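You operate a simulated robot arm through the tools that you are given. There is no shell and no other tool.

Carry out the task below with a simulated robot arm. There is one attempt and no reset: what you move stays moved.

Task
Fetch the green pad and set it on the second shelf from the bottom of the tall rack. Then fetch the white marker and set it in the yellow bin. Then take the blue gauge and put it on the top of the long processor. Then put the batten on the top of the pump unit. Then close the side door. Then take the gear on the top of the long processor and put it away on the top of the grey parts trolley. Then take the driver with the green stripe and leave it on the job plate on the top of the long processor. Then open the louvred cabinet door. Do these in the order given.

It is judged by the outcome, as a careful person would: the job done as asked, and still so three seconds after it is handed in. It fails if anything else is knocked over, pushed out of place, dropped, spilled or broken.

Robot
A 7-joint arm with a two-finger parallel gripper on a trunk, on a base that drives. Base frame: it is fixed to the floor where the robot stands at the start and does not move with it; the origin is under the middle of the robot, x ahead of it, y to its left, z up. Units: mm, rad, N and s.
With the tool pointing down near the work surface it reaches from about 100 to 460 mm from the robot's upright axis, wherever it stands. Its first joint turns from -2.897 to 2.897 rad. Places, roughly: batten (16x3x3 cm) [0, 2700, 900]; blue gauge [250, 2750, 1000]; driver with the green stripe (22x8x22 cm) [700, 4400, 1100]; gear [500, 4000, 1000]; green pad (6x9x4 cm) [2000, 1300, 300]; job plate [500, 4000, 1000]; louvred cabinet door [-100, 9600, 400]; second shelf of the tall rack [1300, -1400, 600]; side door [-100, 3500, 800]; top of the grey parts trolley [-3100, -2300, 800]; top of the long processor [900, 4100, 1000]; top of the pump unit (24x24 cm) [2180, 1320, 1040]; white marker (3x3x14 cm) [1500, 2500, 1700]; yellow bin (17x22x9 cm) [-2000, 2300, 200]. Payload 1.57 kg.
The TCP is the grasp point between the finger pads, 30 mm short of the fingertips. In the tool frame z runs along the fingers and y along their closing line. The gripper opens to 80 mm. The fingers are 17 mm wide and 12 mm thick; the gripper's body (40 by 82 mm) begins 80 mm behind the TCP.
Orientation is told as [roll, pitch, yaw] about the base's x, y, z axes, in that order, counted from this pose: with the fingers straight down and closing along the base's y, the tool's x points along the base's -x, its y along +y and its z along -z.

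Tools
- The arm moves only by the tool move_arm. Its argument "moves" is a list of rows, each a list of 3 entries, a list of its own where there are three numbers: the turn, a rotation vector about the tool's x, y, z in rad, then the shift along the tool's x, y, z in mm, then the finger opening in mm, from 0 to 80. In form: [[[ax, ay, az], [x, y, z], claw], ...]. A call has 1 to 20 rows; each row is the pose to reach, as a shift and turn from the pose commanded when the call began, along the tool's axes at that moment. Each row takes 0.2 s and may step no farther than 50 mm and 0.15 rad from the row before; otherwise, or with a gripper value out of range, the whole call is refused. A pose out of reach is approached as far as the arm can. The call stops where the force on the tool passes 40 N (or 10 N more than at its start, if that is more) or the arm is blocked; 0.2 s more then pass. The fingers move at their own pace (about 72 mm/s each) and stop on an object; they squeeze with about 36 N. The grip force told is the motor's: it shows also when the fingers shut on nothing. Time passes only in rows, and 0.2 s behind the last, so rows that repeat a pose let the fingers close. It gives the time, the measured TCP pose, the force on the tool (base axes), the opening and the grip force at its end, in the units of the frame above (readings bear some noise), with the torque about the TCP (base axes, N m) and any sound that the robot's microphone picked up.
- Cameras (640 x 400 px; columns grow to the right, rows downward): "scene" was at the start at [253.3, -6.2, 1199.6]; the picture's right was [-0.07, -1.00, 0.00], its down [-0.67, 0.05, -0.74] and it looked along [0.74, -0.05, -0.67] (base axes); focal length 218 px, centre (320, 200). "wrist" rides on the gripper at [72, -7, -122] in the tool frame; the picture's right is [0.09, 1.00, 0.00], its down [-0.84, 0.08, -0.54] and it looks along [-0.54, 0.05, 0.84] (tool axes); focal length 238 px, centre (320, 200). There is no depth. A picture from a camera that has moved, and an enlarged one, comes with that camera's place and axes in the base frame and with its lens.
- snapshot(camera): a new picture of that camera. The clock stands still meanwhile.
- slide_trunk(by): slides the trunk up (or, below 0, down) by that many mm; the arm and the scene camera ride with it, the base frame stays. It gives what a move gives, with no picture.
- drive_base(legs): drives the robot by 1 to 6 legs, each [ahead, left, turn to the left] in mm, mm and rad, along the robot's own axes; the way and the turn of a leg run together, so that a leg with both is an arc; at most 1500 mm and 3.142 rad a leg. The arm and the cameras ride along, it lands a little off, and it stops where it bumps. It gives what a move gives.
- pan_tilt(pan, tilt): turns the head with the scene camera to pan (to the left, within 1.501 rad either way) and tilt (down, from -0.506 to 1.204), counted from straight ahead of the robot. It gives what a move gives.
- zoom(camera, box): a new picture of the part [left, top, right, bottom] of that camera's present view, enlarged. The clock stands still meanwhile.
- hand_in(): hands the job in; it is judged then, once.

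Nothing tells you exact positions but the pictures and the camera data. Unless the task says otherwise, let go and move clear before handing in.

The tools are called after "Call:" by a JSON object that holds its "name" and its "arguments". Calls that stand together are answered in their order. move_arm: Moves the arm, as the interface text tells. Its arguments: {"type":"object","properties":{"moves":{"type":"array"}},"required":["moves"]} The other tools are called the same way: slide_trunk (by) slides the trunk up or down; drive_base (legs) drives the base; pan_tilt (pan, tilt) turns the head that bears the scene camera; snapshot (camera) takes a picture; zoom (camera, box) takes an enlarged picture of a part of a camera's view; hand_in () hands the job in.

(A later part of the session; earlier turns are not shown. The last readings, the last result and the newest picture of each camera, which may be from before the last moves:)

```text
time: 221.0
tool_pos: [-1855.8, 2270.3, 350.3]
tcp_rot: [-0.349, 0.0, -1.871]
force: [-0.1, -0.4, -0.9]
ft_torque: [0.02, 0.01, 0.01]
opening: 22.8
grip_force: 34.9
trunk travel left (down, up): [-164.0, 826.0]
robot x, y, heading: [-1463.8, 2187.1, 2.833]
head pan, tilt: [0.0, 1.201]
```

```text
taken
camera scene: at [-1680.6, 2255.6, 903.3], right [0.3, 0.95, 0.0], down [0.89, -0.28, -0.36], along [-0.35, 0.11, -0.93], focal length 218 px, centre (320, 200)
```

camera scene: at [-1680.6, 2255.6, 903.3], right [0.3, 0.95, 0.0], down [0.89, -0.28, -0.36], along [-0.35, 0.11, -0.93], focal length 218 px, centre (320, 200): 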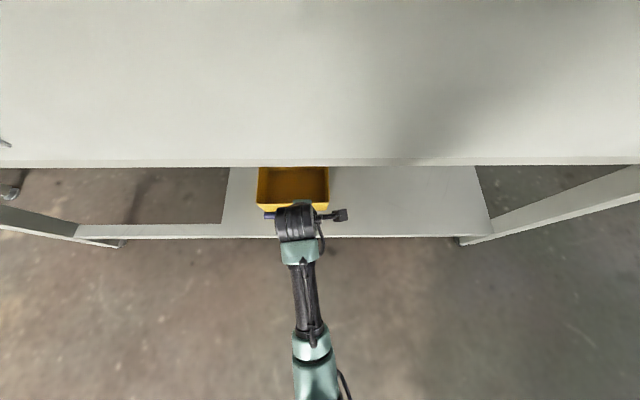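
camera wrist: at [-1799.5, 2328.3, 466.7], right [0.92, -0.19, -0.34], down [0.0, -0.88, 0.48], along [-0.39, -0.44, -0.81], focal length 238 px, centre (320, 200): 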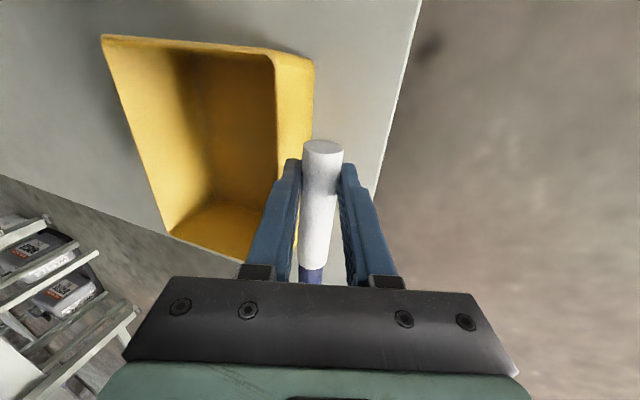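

Bin centre ≈ (-1998, 2269). Extending the arm 138 mm ahead over the bin at constant height.

Call:
{"name": "move_arm", "arguments": {"moves": [[[0, 0, 0], [0, -32.4, 11.8], 5], [[0, 0, 0], [0, -64.8, 23.6], 5], [[0, 0, 0], [0, -97.2, 35.4], 5], [[0, 0, 0], [0, -129.6, 47.3], 5], [[0, 0, 0], [0, -129.6, 47.3], 5]]}}

Call:
{"name": "snapshot", "arguments": {"camera": "wrist"}}

Call:
{"name": "snapshot", "arguments": {"camera": "scene"}}

```text
time: 222.2
tool_pos: [-1986.5, 2312.1, 352.3]
tcp_rot: [-0.351, 0.0, -1.871]
force: [-0.1, 0.1, -0.2]
ft_torque: [0.02, 0.02, -0.01]
opening: 22.8
grip_force: 35.4
trunk travel left (down, up): [-164.0, 826.0]
robot x, y, heading: [-1463.5, 2190.5, 2.841]
head pan, tilt: [0.0, 1.201]
```

```text
taken
camera wrist: at [-1931.5, 2369.5, 468.8], right [0.92, -0.19, -0.34], down [0.0, -0.88, 0.48], along [-0.39, -0.44, -0.81], focal length 238 px, centre (320, 200)
```

wrist: 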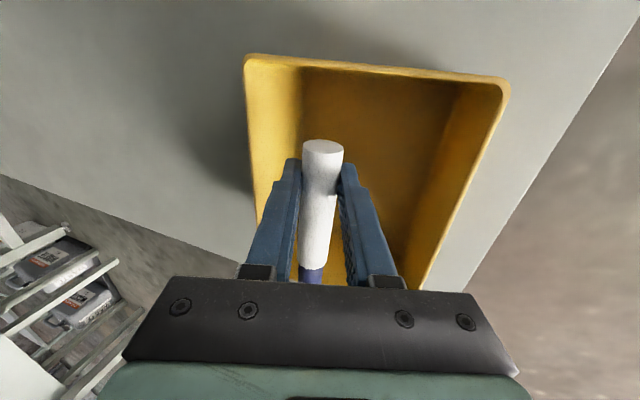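

```text
taken
camera scene: at [-1680.7, 2255.6, 903.3], right [0.3, 0.95, 0.0], down [0.89, -0.28, -0.36], along [-0.35, 0.11, -0.93], focal length 218 px, centre (320, 200)
```

scene: 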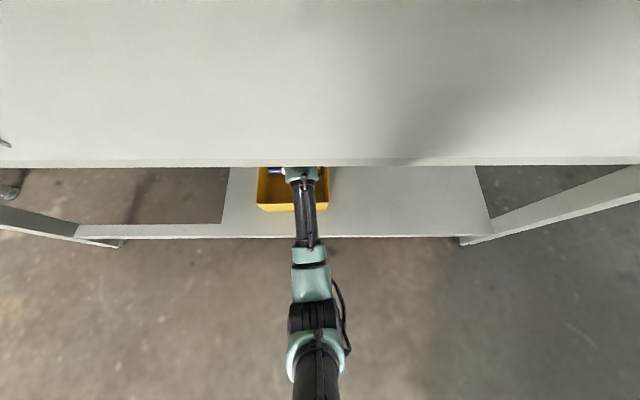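

TCP is 48 mm right of the bin centre, so the marker is centred. Lowering into the bin.

Call:
{"name": "move_arm", "arguments": {"moves": [[[0, 0, 0], [0, 8.6, 23.5], 5], [[0, 0, 0], [0, 17.2, 47], 5], [[0, 0, 0], [0, 25.7, 70.4], 5], [[0, 0, 0], [0, 30.9, 84.5], 5], [[0, 0, 0], [0, 33.6, 92], 5], [[0, 0, 0], [0, 33.6, 92], 5]]}}

Call:
{"name": "snapshot", "arguments": {"camera": "wrist"}}

```text
time: 223.6
tool_pos: [-1985.9, 2311.1, 255.3]
tcp_rot: [-0.354, 0.0, -1.871]
force: [1.8, -0.2, 8.9]
ft_torque: [-0.06, -0.15, 0.03]
opening: 22.7
grip_force: 34.9
trunk travel left (down, up): [-164.0, 826.0]
robot x, y, heading: [-1464.3, 2189.7, 2.839]
head pan, tilt: [0.0, 1.201]
```

```text
taken
camera wrist: at [-1931.7, 2369.0, 370.9], right [0.92, -0.19, -0.34], down [0.0, -0.88, 0.48], along [-0.39, -0.44, -0.81], focal length 238 px, centre (320, 200)
```

wrist: 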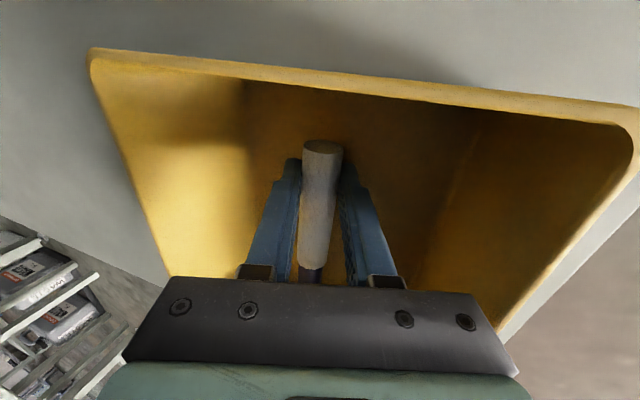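

A light touch (9 N) on the bin's floor. I raise 6 mm and open gently.

Call:
{"name": "move_arm", "arguments": {"moves": [[[0, 0, 0], [0, -2.1, -5.6], 5], [[0, 0, 0], [0, -2.1, -5.6], 27], [[0, 0, 0], [0, -2.1, -5.6], 32], [[0, 0, 0], [0, -2.1, -5.6], 40], [[0, 0, 0], [0, -2.1, -5.6], 46], [[0, 0, 0], [0, -2.1, -5.6], 46]]}}

Call:
{"name": "snapshot", "arguments": {"camera": "wrist"}}

```text
time: 225.0
tool_pos: [-1987.4, 2312.1, 259.1]
tcp_rot: [-0.352, 0.0, -1.87]
force: [-0.2, -0.3, -0.1]
ft_torque: [0.01, 0.01, 0.01]
opening: 46.0
grip_force: 0.1
trunk travel left (down, up): [-164.0, 826.0]
robot x, y, heading: [-1465.1, 2189.9, 2.834]
head pan, tilt: [0.0, 1.201]
```

```text
taken
camera wrist: at [-1931.4, 2368.7, 375.8], right [0.92, -0.19, -0.34], down [0.0, -0.88, 0.48], along [-0.39, -0.44, -0.81], focal length 238 px, centre (320, 200)
```

wrist: 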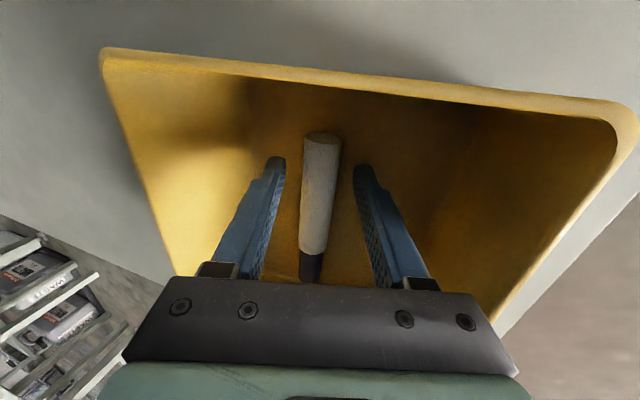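

The marker lies in the bin, free of the fingers. Raising straight up and withdrawing.

Call:
{"name": "move_arm", "arguments": {"moves": [[[0, 0, 0], [0, -4, -11], 46], [[0, 0, 0], [0, -12, -33], 46], [[0, 0, 0], [0, -20, -55], 46], [[0, 0, 0], [0, -30, -82], 46], [[0, 0, 0], [0, -34, -94], 46]]}}

Call:
{"name": "snapshot", "arguments": {"camera": "wrist"}}

Call:
{"name": "move_arm", "arguments": {"moves": [[[0, 0, 0], [0, 32.4, -11.8], 46], [[0, 0, 0], [0, 64.8, -23.6], 46], [[0, 0, 0], [0, 97.2, -35.4], 46], [[0, 0, 0], [0, 129.6, -47.3], 46]]}}

Call:
{"name": "drive_base", "arguments": {"legs": [[-500, 0, 0]]}}

Call:
{"name": "pan_tilt", "arguments": {"pan": 0.0, "tilt": 0.6}}

Call:
{"name": "snapshot", "arguments": {"camera": "scene"}}

```text
time: 226.2
tool_pos: [-1987.7, 2310.4, 358.4]
tcp_rot: [-0.35, 0.001, -1.872]
force: [-0.6, -0.1, -0.5]
ft_torque: [0.0, 0.01, 0.01]
opening: 46.3
grip_force: 0.2
trunk travel left (down, up): [-164.0, 826.0]
robot x, y, heading: [-1464.8, 2186.9, 2.841]
head pan, tilt: [0.0, 1.201]
```

```text
taken
camera wrist: at [-1931.7, 2369.7, 474.5], right [0.92, -0.19, -0.34], down [0.0, -0.88, 0.48], along [-0.39, -0.44, -0.81], focal length 238 px, centre (320, 200)
```

wrist: 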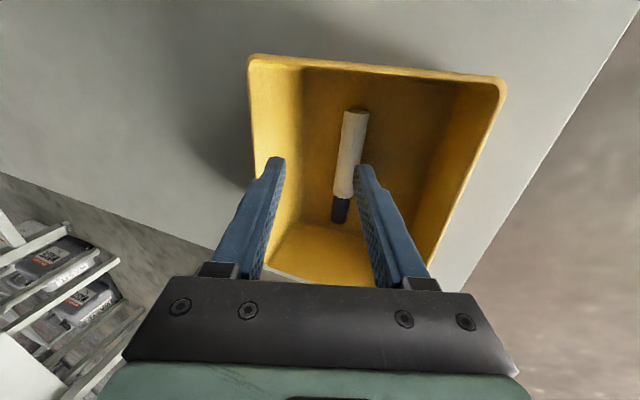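

```text
time: 227.2
tool_pos: [-1854.5, 2272.2, 359.3]
tcp_rot: [-0.35, -0.002, -1.87]
force: [0.5, -0.2, 0.7]
ft_torque: [0.01, 0.0, 0.02]
opening: 46.0
grip_force: 0.1
trunk travel left (down, up): [-164.0, 826.0]
robot x, y, heading: [-1466.4, 2186.0, 2.84]
head pan, tilt: [0.0, 1.201]
```

```text
time: 230.1
tool_pos: [-1386.6, 2126.8, 359.0]
tcp_rot: [-0.351, 0.001, -1.881]
force: [-0.3, 0.2, 0.7]
ft_torque: [0.0, -0.02, -0.02]
opening: 46.1
grip_force: 0.0
trunk travel left (down, up): [-164.0, 826.0]
robot x, y, heading: [-997.0, 2038.5, 2.83]
head pan, tilt: [0.0, 1.201]
```

```text
time: 231.1
tool_pos: [-1386.2, 2127.7, 358.1]
tcp_rot: [-0.351, 0.001, -1.88]
force: [0.0, 0.2, 0.3]
ft_torque: [-0.02, 0.01, 0.02]
opening: 46.0
grip_force: 0.1
trunk travel left (down, up): [-164.0, 826.0]
robot x, y, heading: [-994.7, 2043.0, 2.829]
head pan, tilt: [0.0, 0.6]
```

```text
taken
camera scene: at [-1242.0, 2119.0, 947.8], right [0.31, 0.95, 0.0], down [0.54, -0.17, -0.82], along [-0.78, 0.25, -0.57], focal length 218 px, centre (320, 200)
```

scene: 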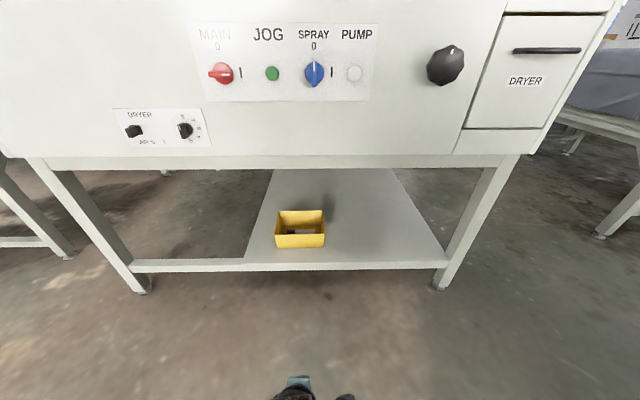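

The marker is in the bin and the bin unmoved. Next the blue gauge and batten on the near machine. I restore the tool-down pose, raise the trunk and turn to face along the corridor.

Call:
{"name": "move_arm", "arguments": {"moves": [[[-0.12, 0, 0], [0, 10, 0], 46], [[-0.24, 0, 0], [0, 20, 0], 46], [[-0.35, 0, 0], [0, 30, 0], 46]]}}

Call:
{"name": "move_arm", "arguments": {"moves": [[[0, 0, 0.14], [0, 0, 0], 80], [[0, 0, 0.28], [0, 0, 0], 80], [[0, 0, 0.42], [0, 0, 0], 80], [[0, 0, 0.56], [0, 0, 0], 80], [[0, 0, 0.7], [0, 0, 0], 80], [[0, 0, 0.84], [0, 0, 0], 80], [[0, 0, 0.98], [0, 0, 0], 80], [[0, 0, 1.12], [0, 0, 0], 80], [[0, 0, 1.26], [0, 0, 0], 80], [[0, 0, 1.4], [0, 0, 0], 80], [[0, 0, 1.5], [0, 0, 0], 80], [[0, 0, 1.571], [0, 0, 0], 80]]}}

Call:
{"name": "slide_trunk", "arguments": {"by": 400}}

Call:
{"name": "slide_trunk", "arguments": {"by": 400}}

Call:
{"name": "drive_base", "arguments": {"legs": [[0, 0, -1.557]]}}

Call:
{"name": "pan_tilt", "arguments": {"pan": -0.5, "tilt": 0.5}}

Call:
{"name": "snapshot", "arguments": {"camera": "scene"}}

```text
time: 231.9
tool_pos: [-1359.9, 2118.5, 349.4]
tcp_rot: [0.002, 0.001, -1.882]
force: [0.1, -0.5, -0.6]
ft_torque: [0.01, -0.02, 0.0]
opening: 46.1
grip_force: 0.0
trunk travel left (down, up): [-164.0, 826.0]
robot x, y, heading: [-997.8, 2043.7, 2.824]
head pan, tilt: [0.0, 0.6]
```

```text
time: 234.5
tool_pos: [-1359.3, 2118.3, 348.3]
tcp_rot: [0.0, 0.0, 2.829]
force: [-0.2, 0.1, 0.3]
ft_torque: [-0.01, -0.01, -0.02]
opening: 80.2
grip_force: 0.1
trunk travel left (down, up): [-164.0, 826.0]
robot x, y, heading: [-993.8, 2039.6, 2.833]
head pan, tilt: [0.0, 0.6]
```

```text
time: 238.4
tool_pos: [-1359.0, 2117.8, 748.1]
tcp_rot: [0.0, -0.001, 2.832]
force: [-0.6, 0.3, 0.3]
ft_torque: [-0.05, 0.02, 0.01]
opening: 79.9
grip_force: 0.1
trunk travel left (down, up): [-564.0, 426.0]
robot x, y, heading: [-992.2, 2039.8, 2.831]
head pan, tilt: [0.0, 0.6]
```

```text
time: 242.2
tool_pos: [-1358.5, 2118.3, 1149.0]
tcp_rot: [-0.002, -0.001, 2.83]
force: [0.2, 0.6, 0.4]
ft_torque: [-0.02, -0.03, 0.01]
opening: 80.1
grip_force: 0.1
trunk travel left (down, up): [-964.0, 26.0]
robot x, y, heading: [-992.4, 2040.4, 2.827]
head pan, tilt: [0.0, 0.6]
```

```text
time: 246.4
tool_pos: [-918.3, 2403.4, 1147.9]
tcp_rot: [-0.001, 0.0, 1.263]
force: [-0.1, -0.2, 0.3]
ft_torque: [0.02, -0.01, -0.01]
opening: 80.0
grip_force: 0.0
trunk travel left (down, up): [-964.0, 26.0]
robot x, y, heading: [-996.1, 2037.4, 1.259]
head pan, tilt: [0.0, 0.6]
```

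```text
time: 247.3
tool_pos: [-918.1, 2403.2, 1148.3]
tcp_rot: [-0.001, 0.001, 1.262]
force: [0.3, -0.7, 0.0]
ft_torque: [-0.02, -0.01, 0.01]
opening: 79.9
grip_force: 0.1
trunk travel left (down, up): [-964.0, 26.0]
robot x, y, heading: [-992.6, 2040.7, 1.265]
head pan, tilt: [-0.499, 0.499]
```

```text
taken
camera scene: at [-878.4, 2264.4, 1756.9], right [0.69, -0.72, 0.0], down [-0.35, -0.33, -0.88], along [0.64, 0.61, -0.48], focal length 218 px, centre (320, 200)
```

scene: 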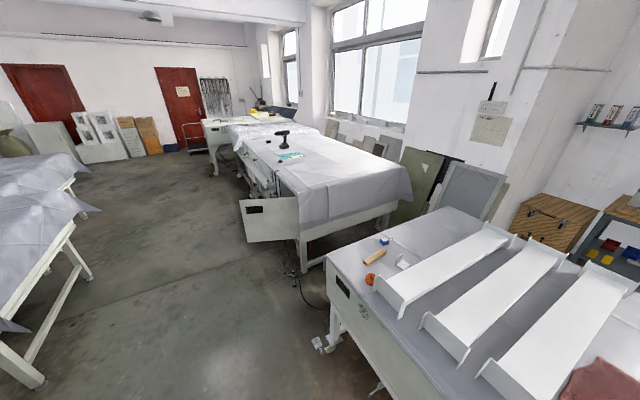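

Excellent overview: gauge, batten on the near machine's far-left part; the long processor's side door stands open at its near-left corner. Zooming for positions.

Call:
{"name": "zoom", "arguments": {"camera": "scene", "box": [310, 195, 470, 315]}}

Call:
{"name": "zoom", "arguments": {"camera": "scene", "box": [190, 110, 430, 270]}}

```text
3.33 times, centred on (390, 255) of scene
camera zoom: at [-878.4, 2264.4, 1756.9], right [0.69, -0.72, 0.0], down [-0.35, -0.33, -0.88], along [0.64, 0.61, -0.48], focal length 728 px, centre (87, 17)
```

zoom: 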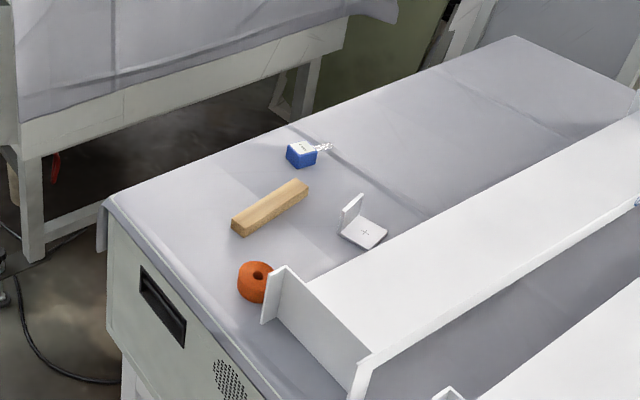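

```text
2.50 times, centred on (310, 190) of scene
camera zoom: at [-878.4, 2264.4, 1756.9], right [0.69, -0.72, 0.0], down [-0.35, -0.33, -0.88], along [0.64, 0.61, -0.48], focal length 546 px, centre (345, 225)
```

zoom: 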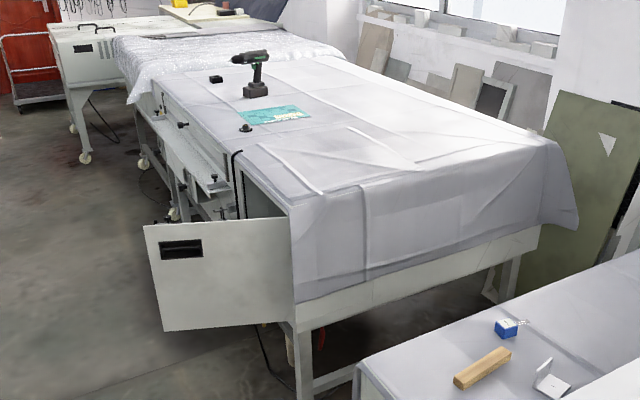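

Machine 1's far-left corner is at about (-176, 2893); the gauge lies ~340 mm in from its left edge, so I need long reach. Let me test in free air how far the arm can stretch tool-down and tilted.

Call:
{"name": "move_arm", "arguments": {"moves": [[[0, 0, 0], [-40, 0, 0], 80], [[0, 0, 0], [-80, 0, 0], 80], [[0, 0, 0], [-120, 0, 0], 80], [[0, 0, 0], [-160, 0, 0], 80], [[0, 0, 0], [-200, 0, 0], 80], [[0, 0, 0], [-240, 0, 0], 80], [[0, 0, 0], [-280, 0, 0], 80], [[0, 0, 0], [-280, 0, 0], 80]]}}

```text
time: 249.1
tool_pos: [-841.0, 2644.8, 1154.9]
tcp_rot: [0.0, -0.004, 1.261]
force: [-0.3, -0.7, -0.3]
ft_torque: [0.03, 0.0, 0.03]
opening: 79.7
grip_force: 0.1
out of reach, approached as far as the arm can: row 7, 8
trunk travel left (down, up): [-964.0, 26.0]
robot x, y, heading: [-992.7, 2039.1, 1.263]
head pan, tilt: [-0.499, 0.499]
```

The arm reaches ~620 mm tool-down at this height — enough. I retract, drive up the corridor beside the machine, turn to face it and close in from its left side.

Call:
{"name": "move_arm", "arguments": {"moves": [[[0, 0, 0], [45, 0, 0], 80], [[0, 0, 0], [90, 0, 0], 80], [[0, 0, 0], [135, 0, 0], 80], [[0, 0, 0], [180, 0, 0], 80], [[0, 0, 0], [225, 0, 0], 80], [[0, 0, 0], [250, 0, 0], 80]]}}

Call:
{"name": "drive_base", "arguments": {"legs": [[950, 0, 0], [0, 0, -1.563]]}}

Call:
{"name": "pan_tilt", "arguments": {"pan": 0.0, "tilt": 0.8}}

Call:
{"name": "snapshot", "arguments": {"camera": "scene"}}

```text
time: 250.5
tool_pos: [-918.4, 2404.8, 1157.7]
tcp_rot: [-0.001, 0.001, 1.261]
force: [0.4, 0.1, 0.1]
ft_torque: [0.0, -0.03, 0.03]
opening: 80.1
grip_force: 0.1
trunk travel left (down, up): [-964.0, 26.0]
robot x, y, heading: [-996.0, 2039.3, 1.26]
head pan, tilt: [-0.499, 0.499]
```

```text
time: 259.3
tool_pos: [-331.9, 2884.3, 1158.1]
tcp_rot: [0.0, 0.002, -0.281]
force: [0.4, -0.4, -0.2]
ft_torque: [0.0, 0.03, -0.01]
opening: 80.1
grip_force: 0.1
trunk travel left (down, up): [-964.0, 26.0]
robot x, y, heading: [-701.8, 2952.3, -0.282]
head pan, tilt: [-0.499, 0.499]
```

```text
time: 260.2
tool_pos: [-331.3, 2885.0, 1157.3]
tcp_rot: [0.0, 0.0, -0.282]
force: [-0.1, 0.1, -0.7]
ft_torque: [-0.02, -0.01, -0.03]
opening: 79.7
grip_force: 0.1
trunk travel left (down, up): [-964.0, 26.0]
robot x, y, heading: [-699.0, 2955.0, -0.285]
head pan, tilt: [0.0, 0.799]
```

```text
taken
camera scene: at [-458.7, 2883.2, 1731.0], right [-0.28, -0.96, 0.0], down [-0.69, 0.2, -0.7], along [0.67, -0.19, -0.72], focal length 218 px, centre (320, 200)
```

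scene: 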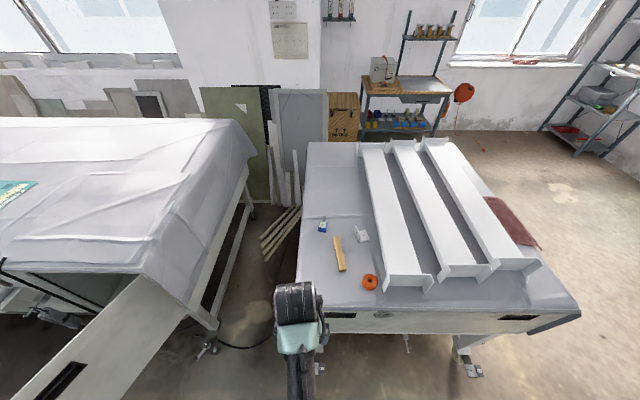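

Clear view of gauge, batten, orange tape and a clear angle piece. Zooming.

Call:
{"name": "zoom", "arguments": {"camera": "scene", "box": [290, 200, 400, 310]}}

```text
3.64 times, centred on (345, 255) of scene
camera zoom: at [-458.7, 2883.2, 1731.0], right [-0.28, -0.96, 0.0], down [-0.69, 0.2, -0.7], along [0.67, -0.19, -0.72], focal length 794 px, centre (229, 0)
```

zoom: 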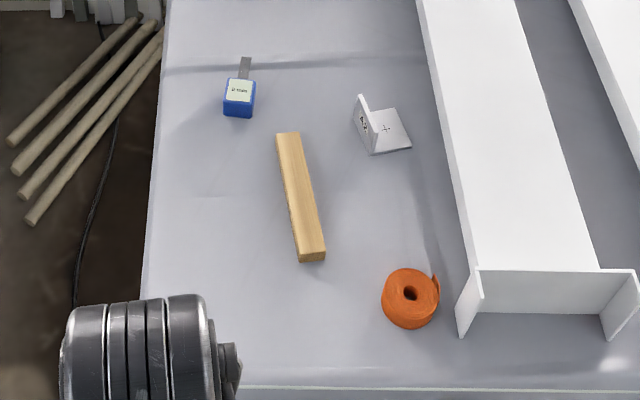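

The gauge is a ~41 mm blue block with a metal tongue pointing away. I drive 210 mm closer (about 300 mm from the machine's edge), lower the trunk a bit and look from the wrist.

Call:
{"name": "drive_base", "arguments": {"legs": [[210, 0, -0.01]]}}

Call:
{"name": "slide_trunk", "arguments": {"by": -110}}

Call:
{"name": "move_arm", "arguments": {"moves": [[[0, 0, 0], [-40, 15, 0], 60], [[0, 0, 0], [-80, 30, 0], 60], [[0, 0, 0], [-120, 40, 0], 60], [[0, 0, 0], [-160, 40, 0], 60], [[0, 0, 0], [-190, 40, 0], 60]]}}

Call:
{"name": "snapshot", "arguments": {"camera": "wrist"}}

Call:
{"name": "snapshot", "arguments": {"camera": "scene"}}

```text
time: 261.9
tool_pos: [-135.3, 2822.1, 1157.4]
tcp_rot: [0.0, 0.0, -0.293]
force: [-0.3, 0.2, 0.1]
ft_torque: [0.02, 0.02, -0.01]
opening: 80.4
grip_force: 0.1
trunk travel left (down, up): [-964.0, 26.0]
robot x, y, heading: [-504.2, 2896.5, -0.295]
head pan, tilt: [0.0, 0.799]
```

```text
time: 263.3
tool_pos: [-135.3, 2822.9, 1046.3]
tcp_rot: [0.0, 0.001, -0.292]
force: [0.8, 0.3, -0.3]
ft_torque: [0.01, 0.01, -0.01]
opening: 80.4
grip_force: 0.0
trunk travel left (down, up): [-854.0, 136.0]
robot x, y, heading: [-500.3, 2899.7, -0.295]
head pan, tilt: [0.0, 0.799]
```

```text
time: 264.5
tool_pos: [59.4, 2805.3, 1046.8]
tcp_rot: [0.001, -0.001, -0.293]
force: [0.5, 0.1, 0.5]
ft_torque: [0.03, -0.03, 0.01]
opening: 59.9
grip_force: 0.0
trunk travel left (down, up): [-854.0, 136.0]
robot x, y, heading: [-502.6, 2896.3, -0.297]
head pan, tilt: [0.0, 0.799]
```

```text
taken
camera wrist: at [-11.2, 2819.7, 1168.3], right [0.2, 0.98, 0.0], down [0.82, -0.17, 0.54], along [0.53, -0.11, -0.84], focal length 238 px, centre (320, 200)
```

wrist: 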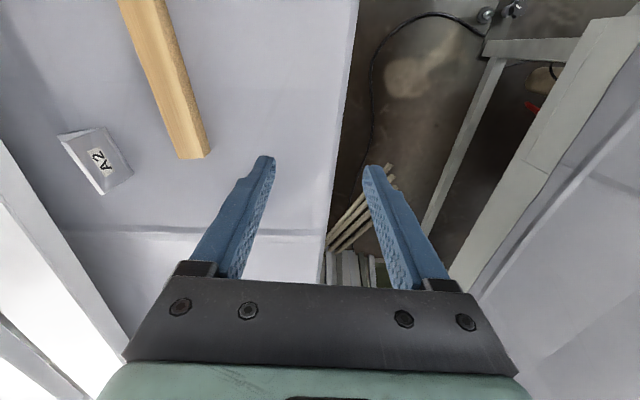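

```text
taken
camera scene: at [-261.4, 2821.6, 1620.9], right [-0.29, -0.96, 0.0], down [-0.69, 0.21, -0.7], along [0.67, -0.2, -0.72], focal length 218 px, centre (320, 200)
```

scene: 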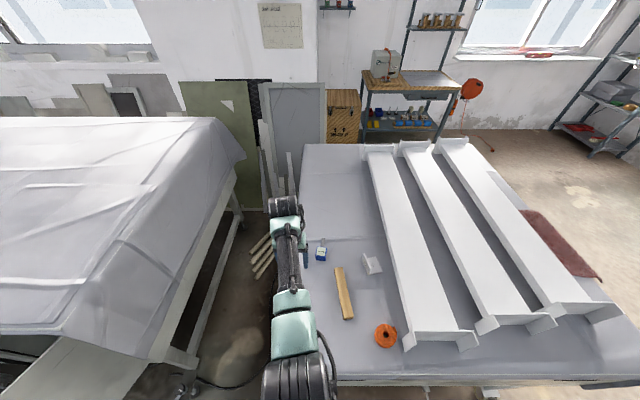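

I shifted the wrong way sideways; correcting: 76 mm right and 30 mm further ahead, then look again.

Call:
{"name": "move_arm", "arguments": {"moves": [[[0, 0, 0], [-10, -25, 0], 60], [[0, 0, 0], [-20, -50, 0], 60], [[0, 0, 0], [-30, -76, 0], 60], [[0, 0, 0], [-30, -76, 0], 60]]}}

Call:
{"name": "snapshot", "arguments": {"camera": "wrist"}}

```text
time: 265.5
tool_pos: [66.0, 2724.7, 1046.9]
tcp_rot: [-0.001, 0.0, -0.293]
force: [-0.3, 0.1, 0.4]
ft_torque: [0.0, 0.01, 0.0]
opening: 59.8
grip_force: 0.0
trunk travel left (down, up): [-854.0, 136.0]
robot x, y, heading: [-503.1, 2894.7, -0.295]
head pan, tilt: [0.0, 0.799]
```

```text
taken
camera wrist: at [-5.1, 2737.7, 1168.7], right [0.2, 0.98, 0.0], down [0.82, -0.17, 0.54], along [0.53, -0.11, -0.84], focal length 238 px, centre (320, 200)
```

wrist: 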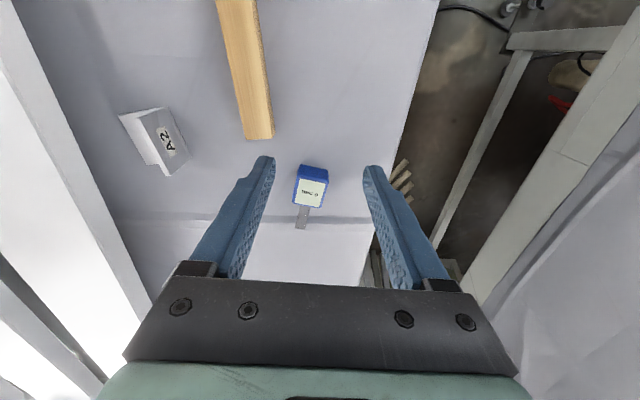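

The gauge is between the fingers' lines now. Zooming for its exact pose.

Call:
{"name": "zoom", "arguments": {"camera": "wrist", "box": [250, 120, 370, 240]}}

```text
3.33 times, centred on (310, 180) of wrist
camera zoom: at [-5.1, 2737.7, 1168.7], right [0.2, 0.98, 0.0], down [0.82, -0.17, 0.54], along [0.53, -0.11, -0.84], focal length 794 px, centre (353, 267)
```

zoom: 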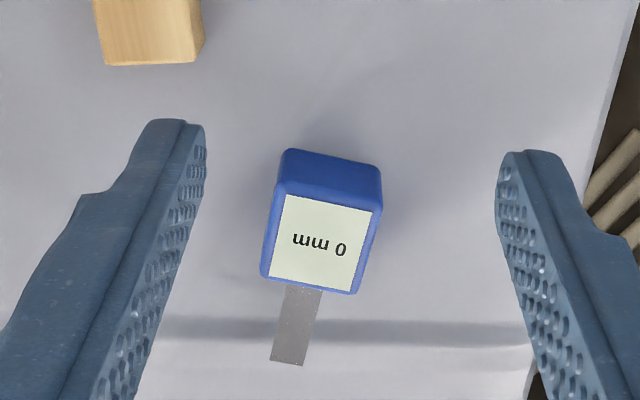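

Gauge block: centre ≈ (136, 2696), ~37 mm wide, turned to -0.41 rad, top ≈ z 925. I turn the hand to match, tilt 0.3 rad forward for reach and move above it.

Call:
{"name": "move_arm", "arguments": {"moves": [[[0.006, -0.1, 0.038], [-24, -2.5, 20], 60], [[0.0115, -0.2, 0.0755], [-48, -5, 40], 60], [[0.0171, -0.2995, 0.1131], [-71, -7, 60], 60], [[0.0171, -0.2995, 0.1131], [-71, -7, 60], 60]]}}

Call:
{"name": "snapshot", "arguments": {"camera": "wrist"}}

Call:
{"name": "snapshot", "arguments": {"camera": "scene"}}

```text
time: 266.5
tool_pos: [129.5, 2697.4, 988.4]
tcp_rot: [-0.001, -0.302, -0.407]
force: [-0.1, 0.7, -1.5]
ft_torque: [-0.01, 0.04, 0.0]
opening: 60.3
grip_force: 0.1
out of reach, approached as far as the arm can: row 3
trunk travel left (down, up): [-854.0, 136.0]
robot x, y, heading: [-497.0, 2895.9, -0.293]
head pan, tilt: [0.0, 0.799]
```

```text
taken
camera wrist: at [30.2, 2732.0, 1082.4], right [0.31, 0.95, -0.03], down [0.62, -0.18, 0.77], along [0.72, -0.26, -0.64], focal length 238 px, centre (320, 200)
```

wrist: 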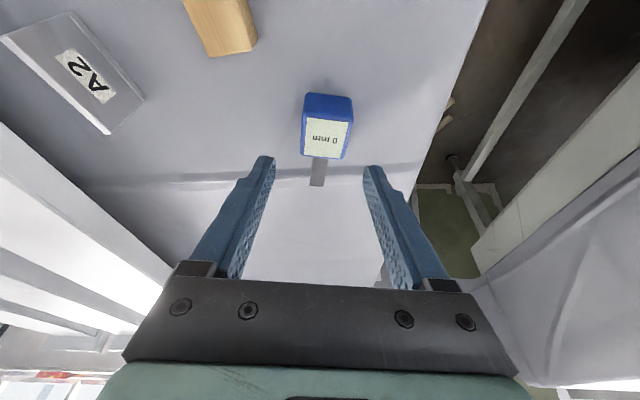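

```text
taken
camera scene: at [-262.0, 2821.8, 1621.0], right [-0.29, -0.96, 0.0], down [-0.69, 0.21, -0.7], along [0.67, -0.2, -0.72], focal length 218 px, centre (320, 200)
```

scene: 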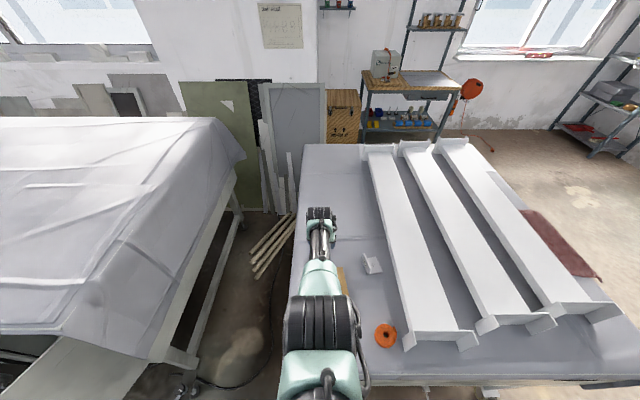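

Right over the gauge. The arm is near its reach limit, so I descend with the trunk.

Call:
{"name": "slide_trunk", "arguments": {"by": -45}}

Call:
{"name": "snapshot", "arguments": {"camera": "wrist"}}

```text
time: 267.4
tool_pos: [128.3, 2697.0, 942.8]
tcp_rot: [0.001, -0.298, -0.408]
force: [1.0, -0.5, 0.0]
ft_torque: [-0.01, -0.01, -0.02]
opening: 59.7
grip_force: 0.1
trunk travel left (down, up): [-809.0, 181.0]
robot x, y, heading: [-503.1, 2897.1, -0.299]
head pan, tilt: [0.0, 0.799]
```

```text
taken
camera wrist: at [30.1, 2731.9, 1037.4], right [0.31, 0.95, -0.03], down [0.62, -0.18, 0.77], along [0.72, -0.26, -0.64], focal length 238 px, centre (320, 200)
```

wrist: 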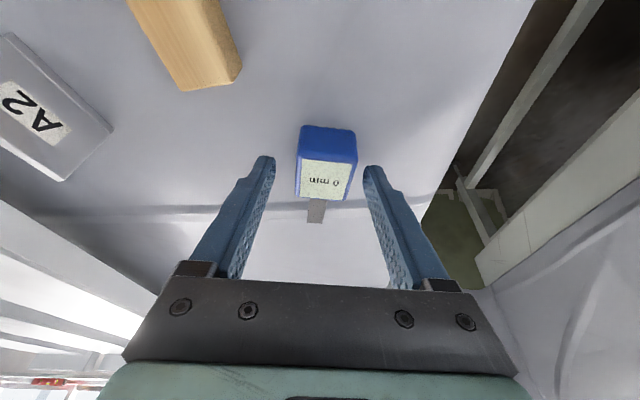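

Table z≈888, gauge top ≈924. Lowering 17 mm more and closing.

Call:
{"name": "slide_trunk", "arguments": {"by": -17}}

Call:
{"name": "move_arm", "arguments": {"moves": [[[0, 0, 0], [0, 0, 0], 45], [[0, 0, 0], [0, 0, 0], 30], [[0, 0, 0], [0, 0, 0], 20], [[0, 0, 0], [0, 0, 0], 20], [[0, 0, 0], [0, 0, 0], 20]]}}

Call:
{"name": "snapshot", "arguments": {"camera": "wrist"}}

```text
time: 268.0
tool_pos: [130.0, 2697.5, 928.1]
tcp_rot: [-0.001, -0.303, -0.407]
force: [-1.0, -0.3, 9.7]
ft_torque: [0.04, 0.03, 0.03]
opening: 60.1
grip_force: 0.0
trunk travel left (down, up): [-792.0, 198.0]
robot x, y, heading: [-501.0, 2896.6, -0.293]
head pan, tilt: [0.0, 0.799]
```

```text
time: 269.2
tool_pos: [129.3, 2697.2, 928.8]
tcp_rot: [0.001, -0.305, -0.407]
force: [1.7, -1.6, 18.1]
ft_torque: [-0.07, 0.04, 0.02]
opening: 37.1
grip_force: 35.7
trunk travel left (down, up): [-792.0, 198.0]
robot x, y, heading: [-499.2, 2895.4, -0.293]
head pan, tilt: [0.0, 0.799]
```

```text
taken
camera wrist: at [29.8, 2731.8, 1022.4], right [0.31, 0.95, -0.03], down [0.61, -0.18, 0.77], along [0.72, -0.26, -0.64], focal length 238 px, centre (320, 200)
```

wrist: 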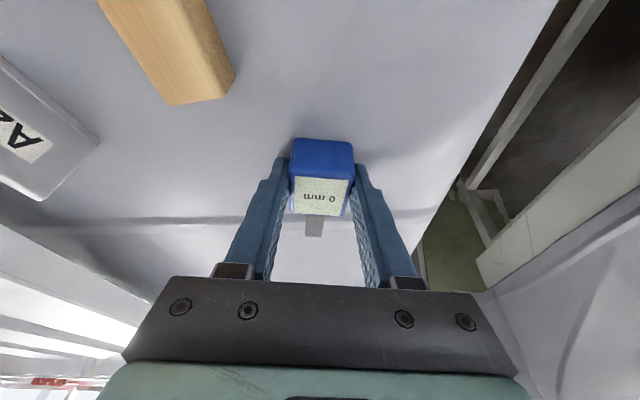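

Gripped (37 mm). Lifting with the trunk.

Call:
{"name": "slide_trunk", "arguments": {"by": 25}}

Call:
{"name": "slide_trunk", "arguments": {"by": 170}}

Call:
{"name": "snapshot", "arguments": {"camera": "wrist"}}

```text
time: 269.9
tool_pos: [128.8, 2697.7, 948.3]
tcp_rot: [0.001, -0.297, -0.407]
force: [-0.6, -0.5, -1.0]
ft_torque: [0.02, -0.03, -0.01]
opening: 37.1
grip_force: 35.9
trunk travel left (down, up): [-817.0, 173.0]
robot x, y, heading: [-503.8, 2895.8, -0.297]
head pan, tilt: [0.0, 0.799]
```

```text
time: 271.8
tool_pos: [129.1, 2696.3, 1119.7]
tcp_rot: [0.0, -0.299, -0.406]
force: [-0.3, -0.4, -0.8]
ft_torque: [0.01, -0.01, -0.01]
opening: 36.9
grip_force: 36.3
trunk travel left (down, up): [-987.0, 3.0]
robot x, y, heading: [-504.8, 2894.4, -0.296]
head pan, tilt: [0.0, 0.799]
```

```text
taken
camera wrist: at [30.3, 2731.8, 1215.2], right [0.31, 0.95, -0.03], down [0.62, -0.18, 0.76], along [0.72, -0.26, -0.64], focal length 238 px, centre (320, 200)
```

wrist: 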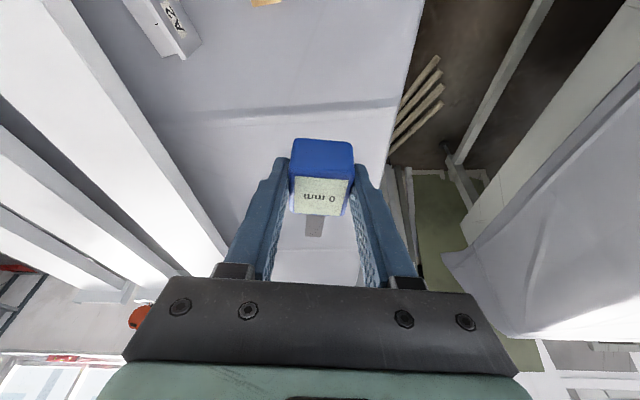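

The gauge is held. I retract the arm, back away and look at the long processor's top for a flat free spot.

Call:
{"name": "move_arm", "arguments": {"moves": [[[0, 0, 0], [40, 0, -12], 20], [[0, 0, 0], [80, 0, -24], 20], [[0, 0, 0], [120, 0, -36], 20], [[0, 0, 0], [160, 0, -48], 20], [[0, 0, 0], [200, 0, -60], 20]]}}

Call:
{"name": "drive_base", "arguments": {"legs": [[-250, 0, 0], [0, 0, 0.79]]}}

Call:
{"name": "pan_tilt", "arguments": {"pan": 0.2, "tilt": 0.6}}

Call:
{"name": "snapshot", "arguments": {"camera": "scene"}}

```text
time: 273.0
tool_pos: [-61.4, 2780.1, 1119.8]
tcp_rot: [0.0, -0.302, -0.407]
force: [0.2, 0.2, -1.2]
ft_torque: [0.02, -0.02, 0.01]
opening: 37.0
grip_force: 36.7
trunk travel left (down, up): [-987.0, 3.0]
robot x, y, heading: [-505.9, 2898.9, -0.298]
head pan, tilt: [0.0, 0.799]
```

```text
time: 276.9
tool_pos: [-349.5, 3197.0, 1117.7]
tcp_rot: [0.0, -0.301, 0.373]
force: [0.2, 0.5, -0.4]
ft_torque: [0.0, 0.03, 0.01]
opening: 36.8
grip_force: 35.5
trunk travel left (down, up): [-987.0, 3.0]
robot x, y, heading: [-741.1, 2969.3, 0.483]
head pan, tilt: [0.0, 0.799]
```

```text
time: 277.6
tool_pos: [-349.0, 3197.1, 1118.3]
tcp_rot: [0.0, -0.3, 0.373]
force: [-0.2, -0.4, -0.9]
ft_torque: [-0.04, 0.01, -0.01]
opening: 37.3
grip_force: 36.0
trunk travel left (down, up): [-987.0, 3.0]
robot x, y, heading: [-740.9, 2967.9, 0.485]
head pan, tilt: [0.201, 0.6]
```

```text
taken
camera scene: at [-523.9, 3102.9, 1770.8], right [0.63, -0.77, 0.0], down [-0.44, -0.36, -0.82], along [0.64, 0.52, -0.57], focal length 218 px, centre (320, 200)
```

scene: 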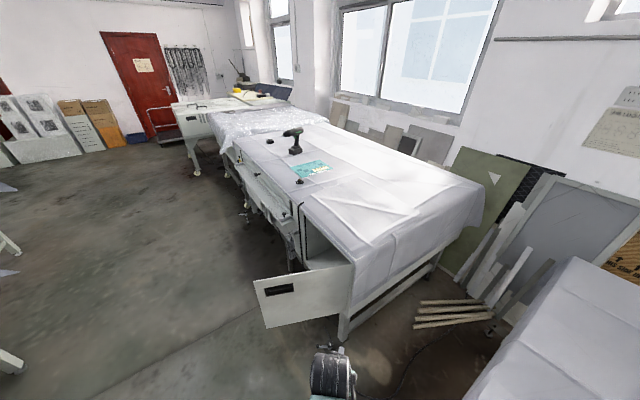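

Call:
{"name": "zoom", "arguments": {"camera": "scene", "box": [220, 110, 500, 320]}}

Call:
{"name": "zoom", "arguments": {"camera": "scene", "box": [240, 110, 380, 230]}}

```text
1.90 times, centred on (360, 215) of scene
camera zoom: at [-523.9, 3102.9, 1770.8], right [0.63, -0.77, 0.0], down [-0.44, -0.36, -0.82], along [0.64, 0.52, -0.57], focal length 416 px, centre (244, 171)
```

zoom: 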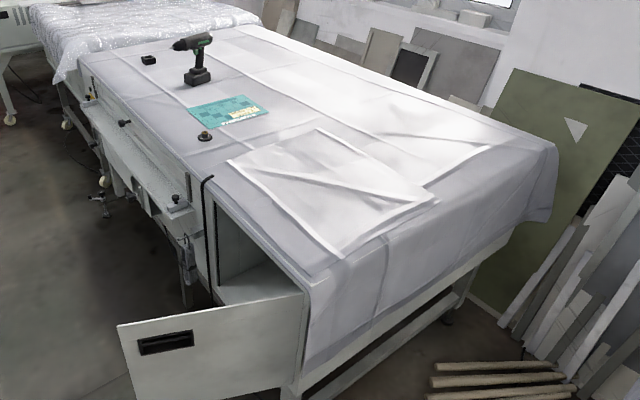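

```text
3.33 times, centred on (310, 170) of scene
camera zoom: at [-523.9, 3102.9, 1770.8], right [0.63, -0.77, 0.0], down [-0.44, -0.36, -0.82], along [0.64, 0.52, -0.57], focal length 728 px, centre (353, 300)
```

zoom: 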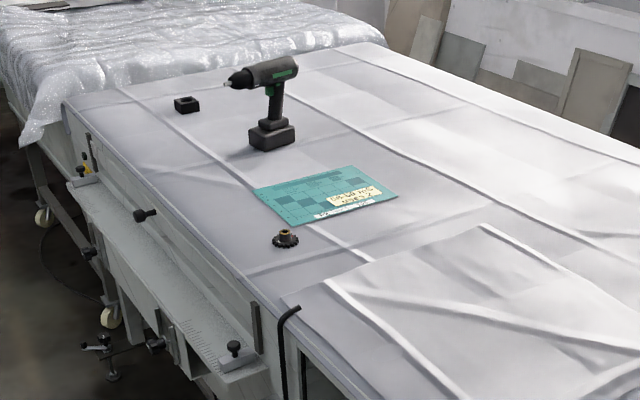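

The long processor's near end has a white sheet with creases; a flat place is about (341, 3494). I'll raise the gauge 60 mm and drive to the gap's mouth, between the first machine's corner and the open door.

Call:
{"name": "move_arm", "arguments": {"moves": [[[0, 0, 0], [-9, 0, -29], 20], [[0, 0, 0], [-17.7, 0, -57.3], 20]]}}

Call:
{"name": "drive_base", "arguments": {"legs": [[350, 0, 0]]}}

Call:
{"name": "pan_tilt", "arguments": {"pan": 0.0, "tilt": 0.7}}

Call:
{"name": "snapshot", "arguments": {"camera": "scene"}}

Call:
{"name": "pan_tilt", "arguments": {"pan": -0.3, "tilt": 1.2}}

Call:
{"name": "snapshot", "arguments": {"camera": "scene"}}

```text
time: 278.2
tool_pos: [-346.4, 3197.7, 1180.0]
tcp_rot: [-0.001, -0.3, 0.374]
force: [-0.3, 0.3, -1.1]
ft_torque: [0.0, 0.04, 0.0]
opening: 37.1
grip_force: 36.4
trunk travel left (down, up): [-987.0, 3.0]
robot x, y, heading: [-742.2, 2971.3, 0.488]
head pan, tilt: [0.201, 0.6]
```

```text
time: 280.5
tool_pos: [-40.8, 3366.3, 1180.7]
tcp_rot: [0.0, -0.301, 0.383]
force: [0.0, 0.9, -0.2]
ft_torque: [0.0, 0.02, 0.0]
opening: 37.1
grip_force: 36.2
trunk travel left (down, up): [-987.0, 3.0]
robot x, y, heading: [-430.8, 3133.0, 0.491]
head pan, tilt: [0.201, 0.6]
```

```text
time: 281.2
tool_pos: [-39.1, 3367.0, 1180.5]
tcp_rot: [0.0, -0.298, 0.383]
force: [-0.2, 0.5, -1.3]
ft_torque: [-0.01, 0.0, 0.02]
opening: 37.1
grip_force: 36.2
trunk travel left (down, up): [-987.0, 3.0]
robot x, y, heading: [-432.7, 3134.5, 0.498]
head pan, tilt: [0.0, 0.7]
```

```text
taken
camera scene: at [-208.6, 3254.4, 1762.1], right [0.48, -0.88, 0.0], down [-0.57, -0.31, -0.76], along [0.67, 0.36, -0.64], focal length 218 px, centre (320, 200)
```

scene: 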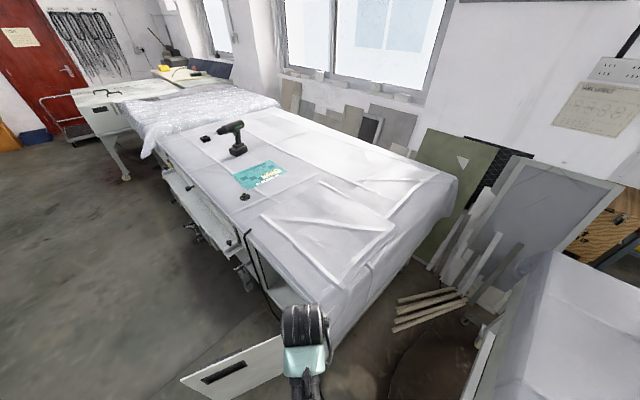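

```text
time: 282.2
tool_pos: [-41.6, 3366.9, 1180.6]
tcp_rot: [0.0, -0.3, 0.384]
force: [0.1, 0.2, -1.5]
ft_torque: [-0.02, -0.06, 0.0]
opening: 36.9
grip_force: 36.0
trunk travel left (down, up): [-987.0, 3.0]
robot x, y, heading: [-430.2, 3135.8, 0.498]
head pan, tilt: [-0.3, 1.201]
```

```text
taken
camera scene: at [-229.0, 3224.5, 1726.3], right [0.19, -0.98, 0.0], down [-0.91, -0.18, -0.36], along [0.36, 0.07, -0.93], focal length 218 px, centre (320, 200)
```

scene: 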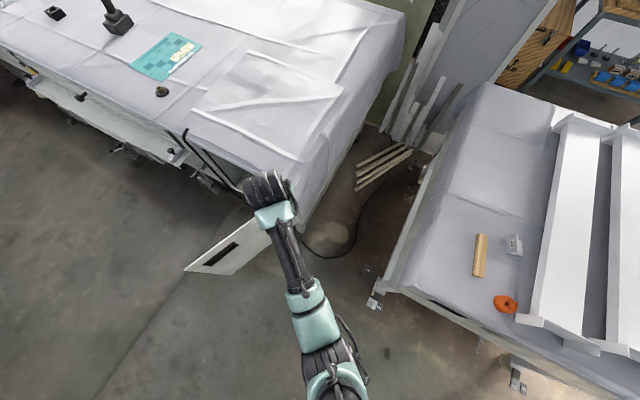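

Good. A black cable lies in the gap at (-7, 3267); I stop short of it: 183 mm further.

Call:
{"name": "drive_base", "arguments": {"legs": [[180, 14, 0]]}}

Call:
{"name": "pan_tilt", "arguments": {"pan": 0.0, "tilt": 0.9}}

Call:
{"name": "snapshot", "arguments": {"camera": "scene"}}

Call:
{"name": "snapshot", "arguments": {"camera": "wrist"}}

```text
time: 283.7
tool_pos: [106.5, 3464.7, 1180.3]
tcp_rot: [0.001, -0.301, 0.383]
force: [0.1, 0.7, 0.7]
ft_torque: [-0.02, 0.01, 0.0]
opening: 37.2
grip_force: 35.9
trunk travel left (down, up): [-987.0, 3.0]
robot x, y, heading: [-285.1, 3231.7, 0.497]
head pan, tilt: [-0.3, 1.201]
```

```text
time: 284.5
tool_pos: [109.7, 3463.5, 1180.0]
tcp_rot: [0.001, -0.299, 0.383]
force: [0.2, 0.5, -1.8]
ft_torque: [0.01, 0.02, 0.0]
opening: 36.9
grip_force: 35.3
trunk travel left (down, up): [-987.0, 3.0]
robot x, y, heading: [-280.0, 3231.9, 0.492]
head pan, tilt: [0.0, 0.901]
```

```text
taken
camera scene: at [-67.8, 3346.9, 1745.9], right [0.48, -0.88, 0.0], down [-0.69, -0.37, -0.62], along [0.55, 0.3, -0.78], focal length 218 px, centre (320, 200)
```

scene: 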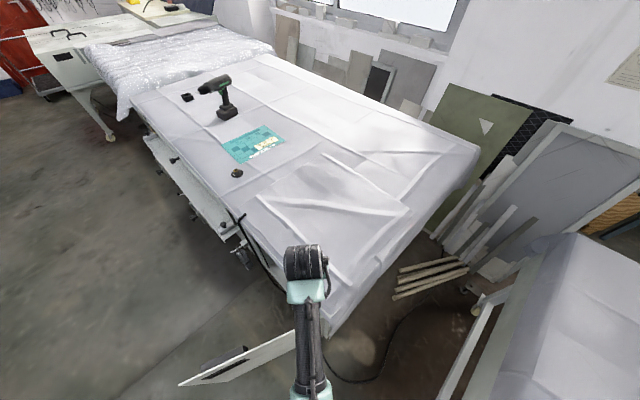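

```text
taken
camera wrist: at [14.5, 3418.7, 1274.5], right [-0.46, 0.89, -0.03], down [0.56, 0.31, 0.76], along [0.69, 0.33, -0.64], focal length 238 px, centre (320, 200)
```

wrist: 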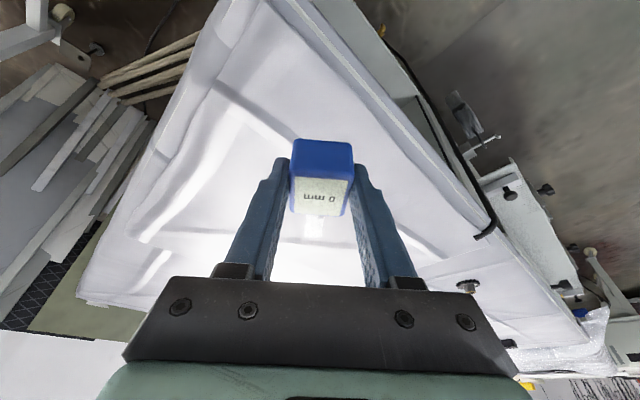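

Checking the flatness around the intended spot.

Call:
{"name": "zoom", "arguments": {"camera": "scene", "box": [240, 140, 440, 300]}}

```text
2.50 times, centred on (340, 220) of scene
camera zoom: at [-67.8, 3346.9, 1745.9], right [0.48, -0.88, 0.0], down [-0.69, -0.37, -0.62], along [0.55, 0.3, -0.78], focal length 546 px, centre (270, 150)
```

zoom: 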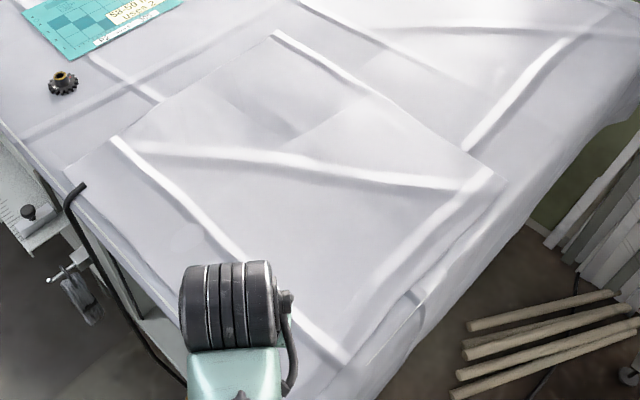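

The triangle between the creases is flat; target (303, 3498). Extending there at height.

Call:
{"name": "move_arm", "arguments": {"moves": [[[0, 0, 0], [-37, -8.3, 11.4], 20], [[0, 0, 0], [-74, -16.5, 22.9], 20], [[0, 0, 0], [-111, -24.8, 34.3], 20], [[0, 0, 0], [-148, -33, 45.8], 20], [[0, 0, 0], [-184.9, -41.3, 57.2], 20], [[0, 0, 0], [-184.9, -41.3, 57.2], 20]]}}

Call:
{"name": "snapshot", "arguments": {"camera": "wrist"}}

Call:
{"name": "snapshot", "arguments": {"camera": "scene"}}

```text
time: 285.9
tool_pos: [304.4, 3497.7, 1180.0]
tcp_rot: [0.001, -0.303, 0.384]
force: [-0.4, 0.0, -0.7]
ft_torque: [0.0, 0.0, -0.01]
opening: 37.2
grip_force: 35.7
trunk travel left (down, up): [-987.0, 3.0]
robot x, y, heading: [-284.8, 3225.2, 0.498]
head pan, tilt: [0.0, 0.901]
```

```text
taken
camera wrist: at [209.3, 3452.3, 1275.2], right [-0.45, 0.89, -0.03], down [0.56, 0.31, 0.77], along [0.69, 0.33, -0.64], focal length 238 px, centre (320, 200)
```

wrist: 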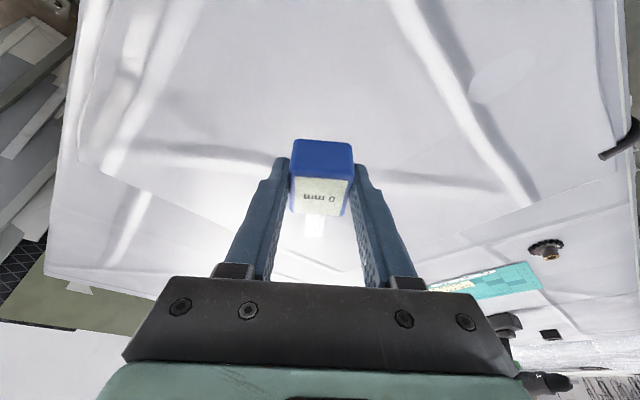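

```text
taken
camera scene: at [-69.2, 3346.3, 1746.2], right [0.48, -0.88, 0.0], down [-0.69, -0.37, -0.62], along [0.55, 0.3, -0.78], focal length 218 px, centre (320, 200)
```

scene: 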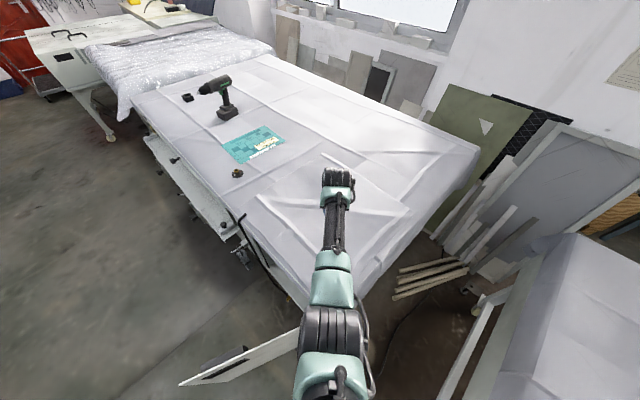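

Over the spot. Lowering with the trunk, then feeling for the surface with the arm.

Call:
{"name": "slide_trunk", "arguments": {"by": -75}}

Call:
{"name": "snapshot", "arguments": {"camera": "wrist"}}

```text
time: 287.0
tool_pos: [303.7, 3498.2, 1104.0]
tcp_rot: [0.001, -0.3, 0.384]
force: [0.1, 0.2, -0.9]
ft_torque: [-0.01, 0.02, 0.01]
opening: 37.0
grip_force: 36.0
trunk travel left (down, up): [-912.0, 78.0]
robot x, y, heading: [-284.6, 3231.1, 0.499]
head pan, tilt: [0.0, 0.901]
```

```text
taken
camera wrist: at [209.3, 3452.5, 1199.7], right [-0.46, 0.89, -0.03], down [0.56, 0.31, 0.77], along [0.69, 0.33, -0.64], focal length 238 px, centre (320, 200)
```

wrist: 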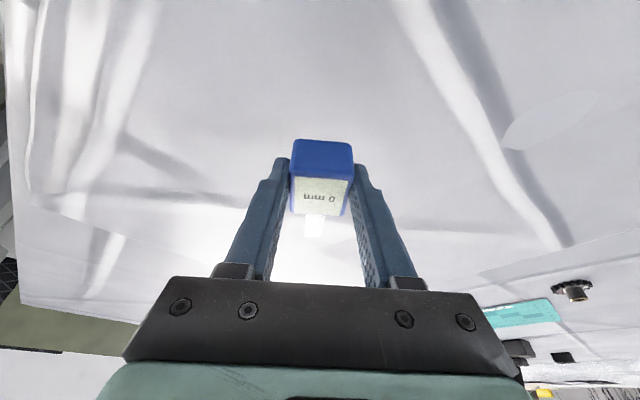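

Call:
{"name": "move_arm", "arguments": {"moves": [[[0, 0, 0], [0.9, 0, 2.9], 20], [[0, 0, 0], [1.8, 0, 5.7], 20], [[0, 0, 0], [2.7, 0, 8.6], 20], [[0, 0, 0], [3.5, 0, 11.5], 20], [[0, 0, 0], [4.1, 0, 13.4], 20], [[0, 0, 0], [4.1, 0, 13.4], 20]]}}

Call:
{"name": "move_arm", "arguments": {"moves": [[[0, 0, 0], [0.6, 0, 1.9], 20], [[0, 0, 0], [1.2, 0, 3.8], 20], [[0, 0, 0], [1.8, 0, 5.7], 20], [[0, 0, 0], [1.8, 0, 5.7], 20]]}}

```text
time: 288.4
tool_pos: [304.0, 3498.1, 1091.4]
tcp_rot: [0.0, -0.3, 0.384]
force: [0.8, 0.0, -0.7]
ft_torque: [0.03, 0.02, 0.02]
opening: 37.1
grip_force: 35.7
trunk travel left (down, up): [-912.0, 78.0]
robot x, y, heading: [-284.6, 3226.7, 0.498]
head pan, tilt: [0.0, 0.901]
```

```text
time: 289.4
tool_pos: [303.1, 3496.8, 1084.3]
tcp_rot: [-0.001, -0.3, 0.384]
force: [-0.2, 1.2, -0.8]
ft_torque: [0.02, 0.01, 0.01]
opening: 37.2
grip_force: 35.8
trunk travel left (down, up): [-912.0, 78.0]
robot x, y, heading: [-280.7, 3231.1, 0.493]
head pan, tilt: [0.0, 0.901]
```

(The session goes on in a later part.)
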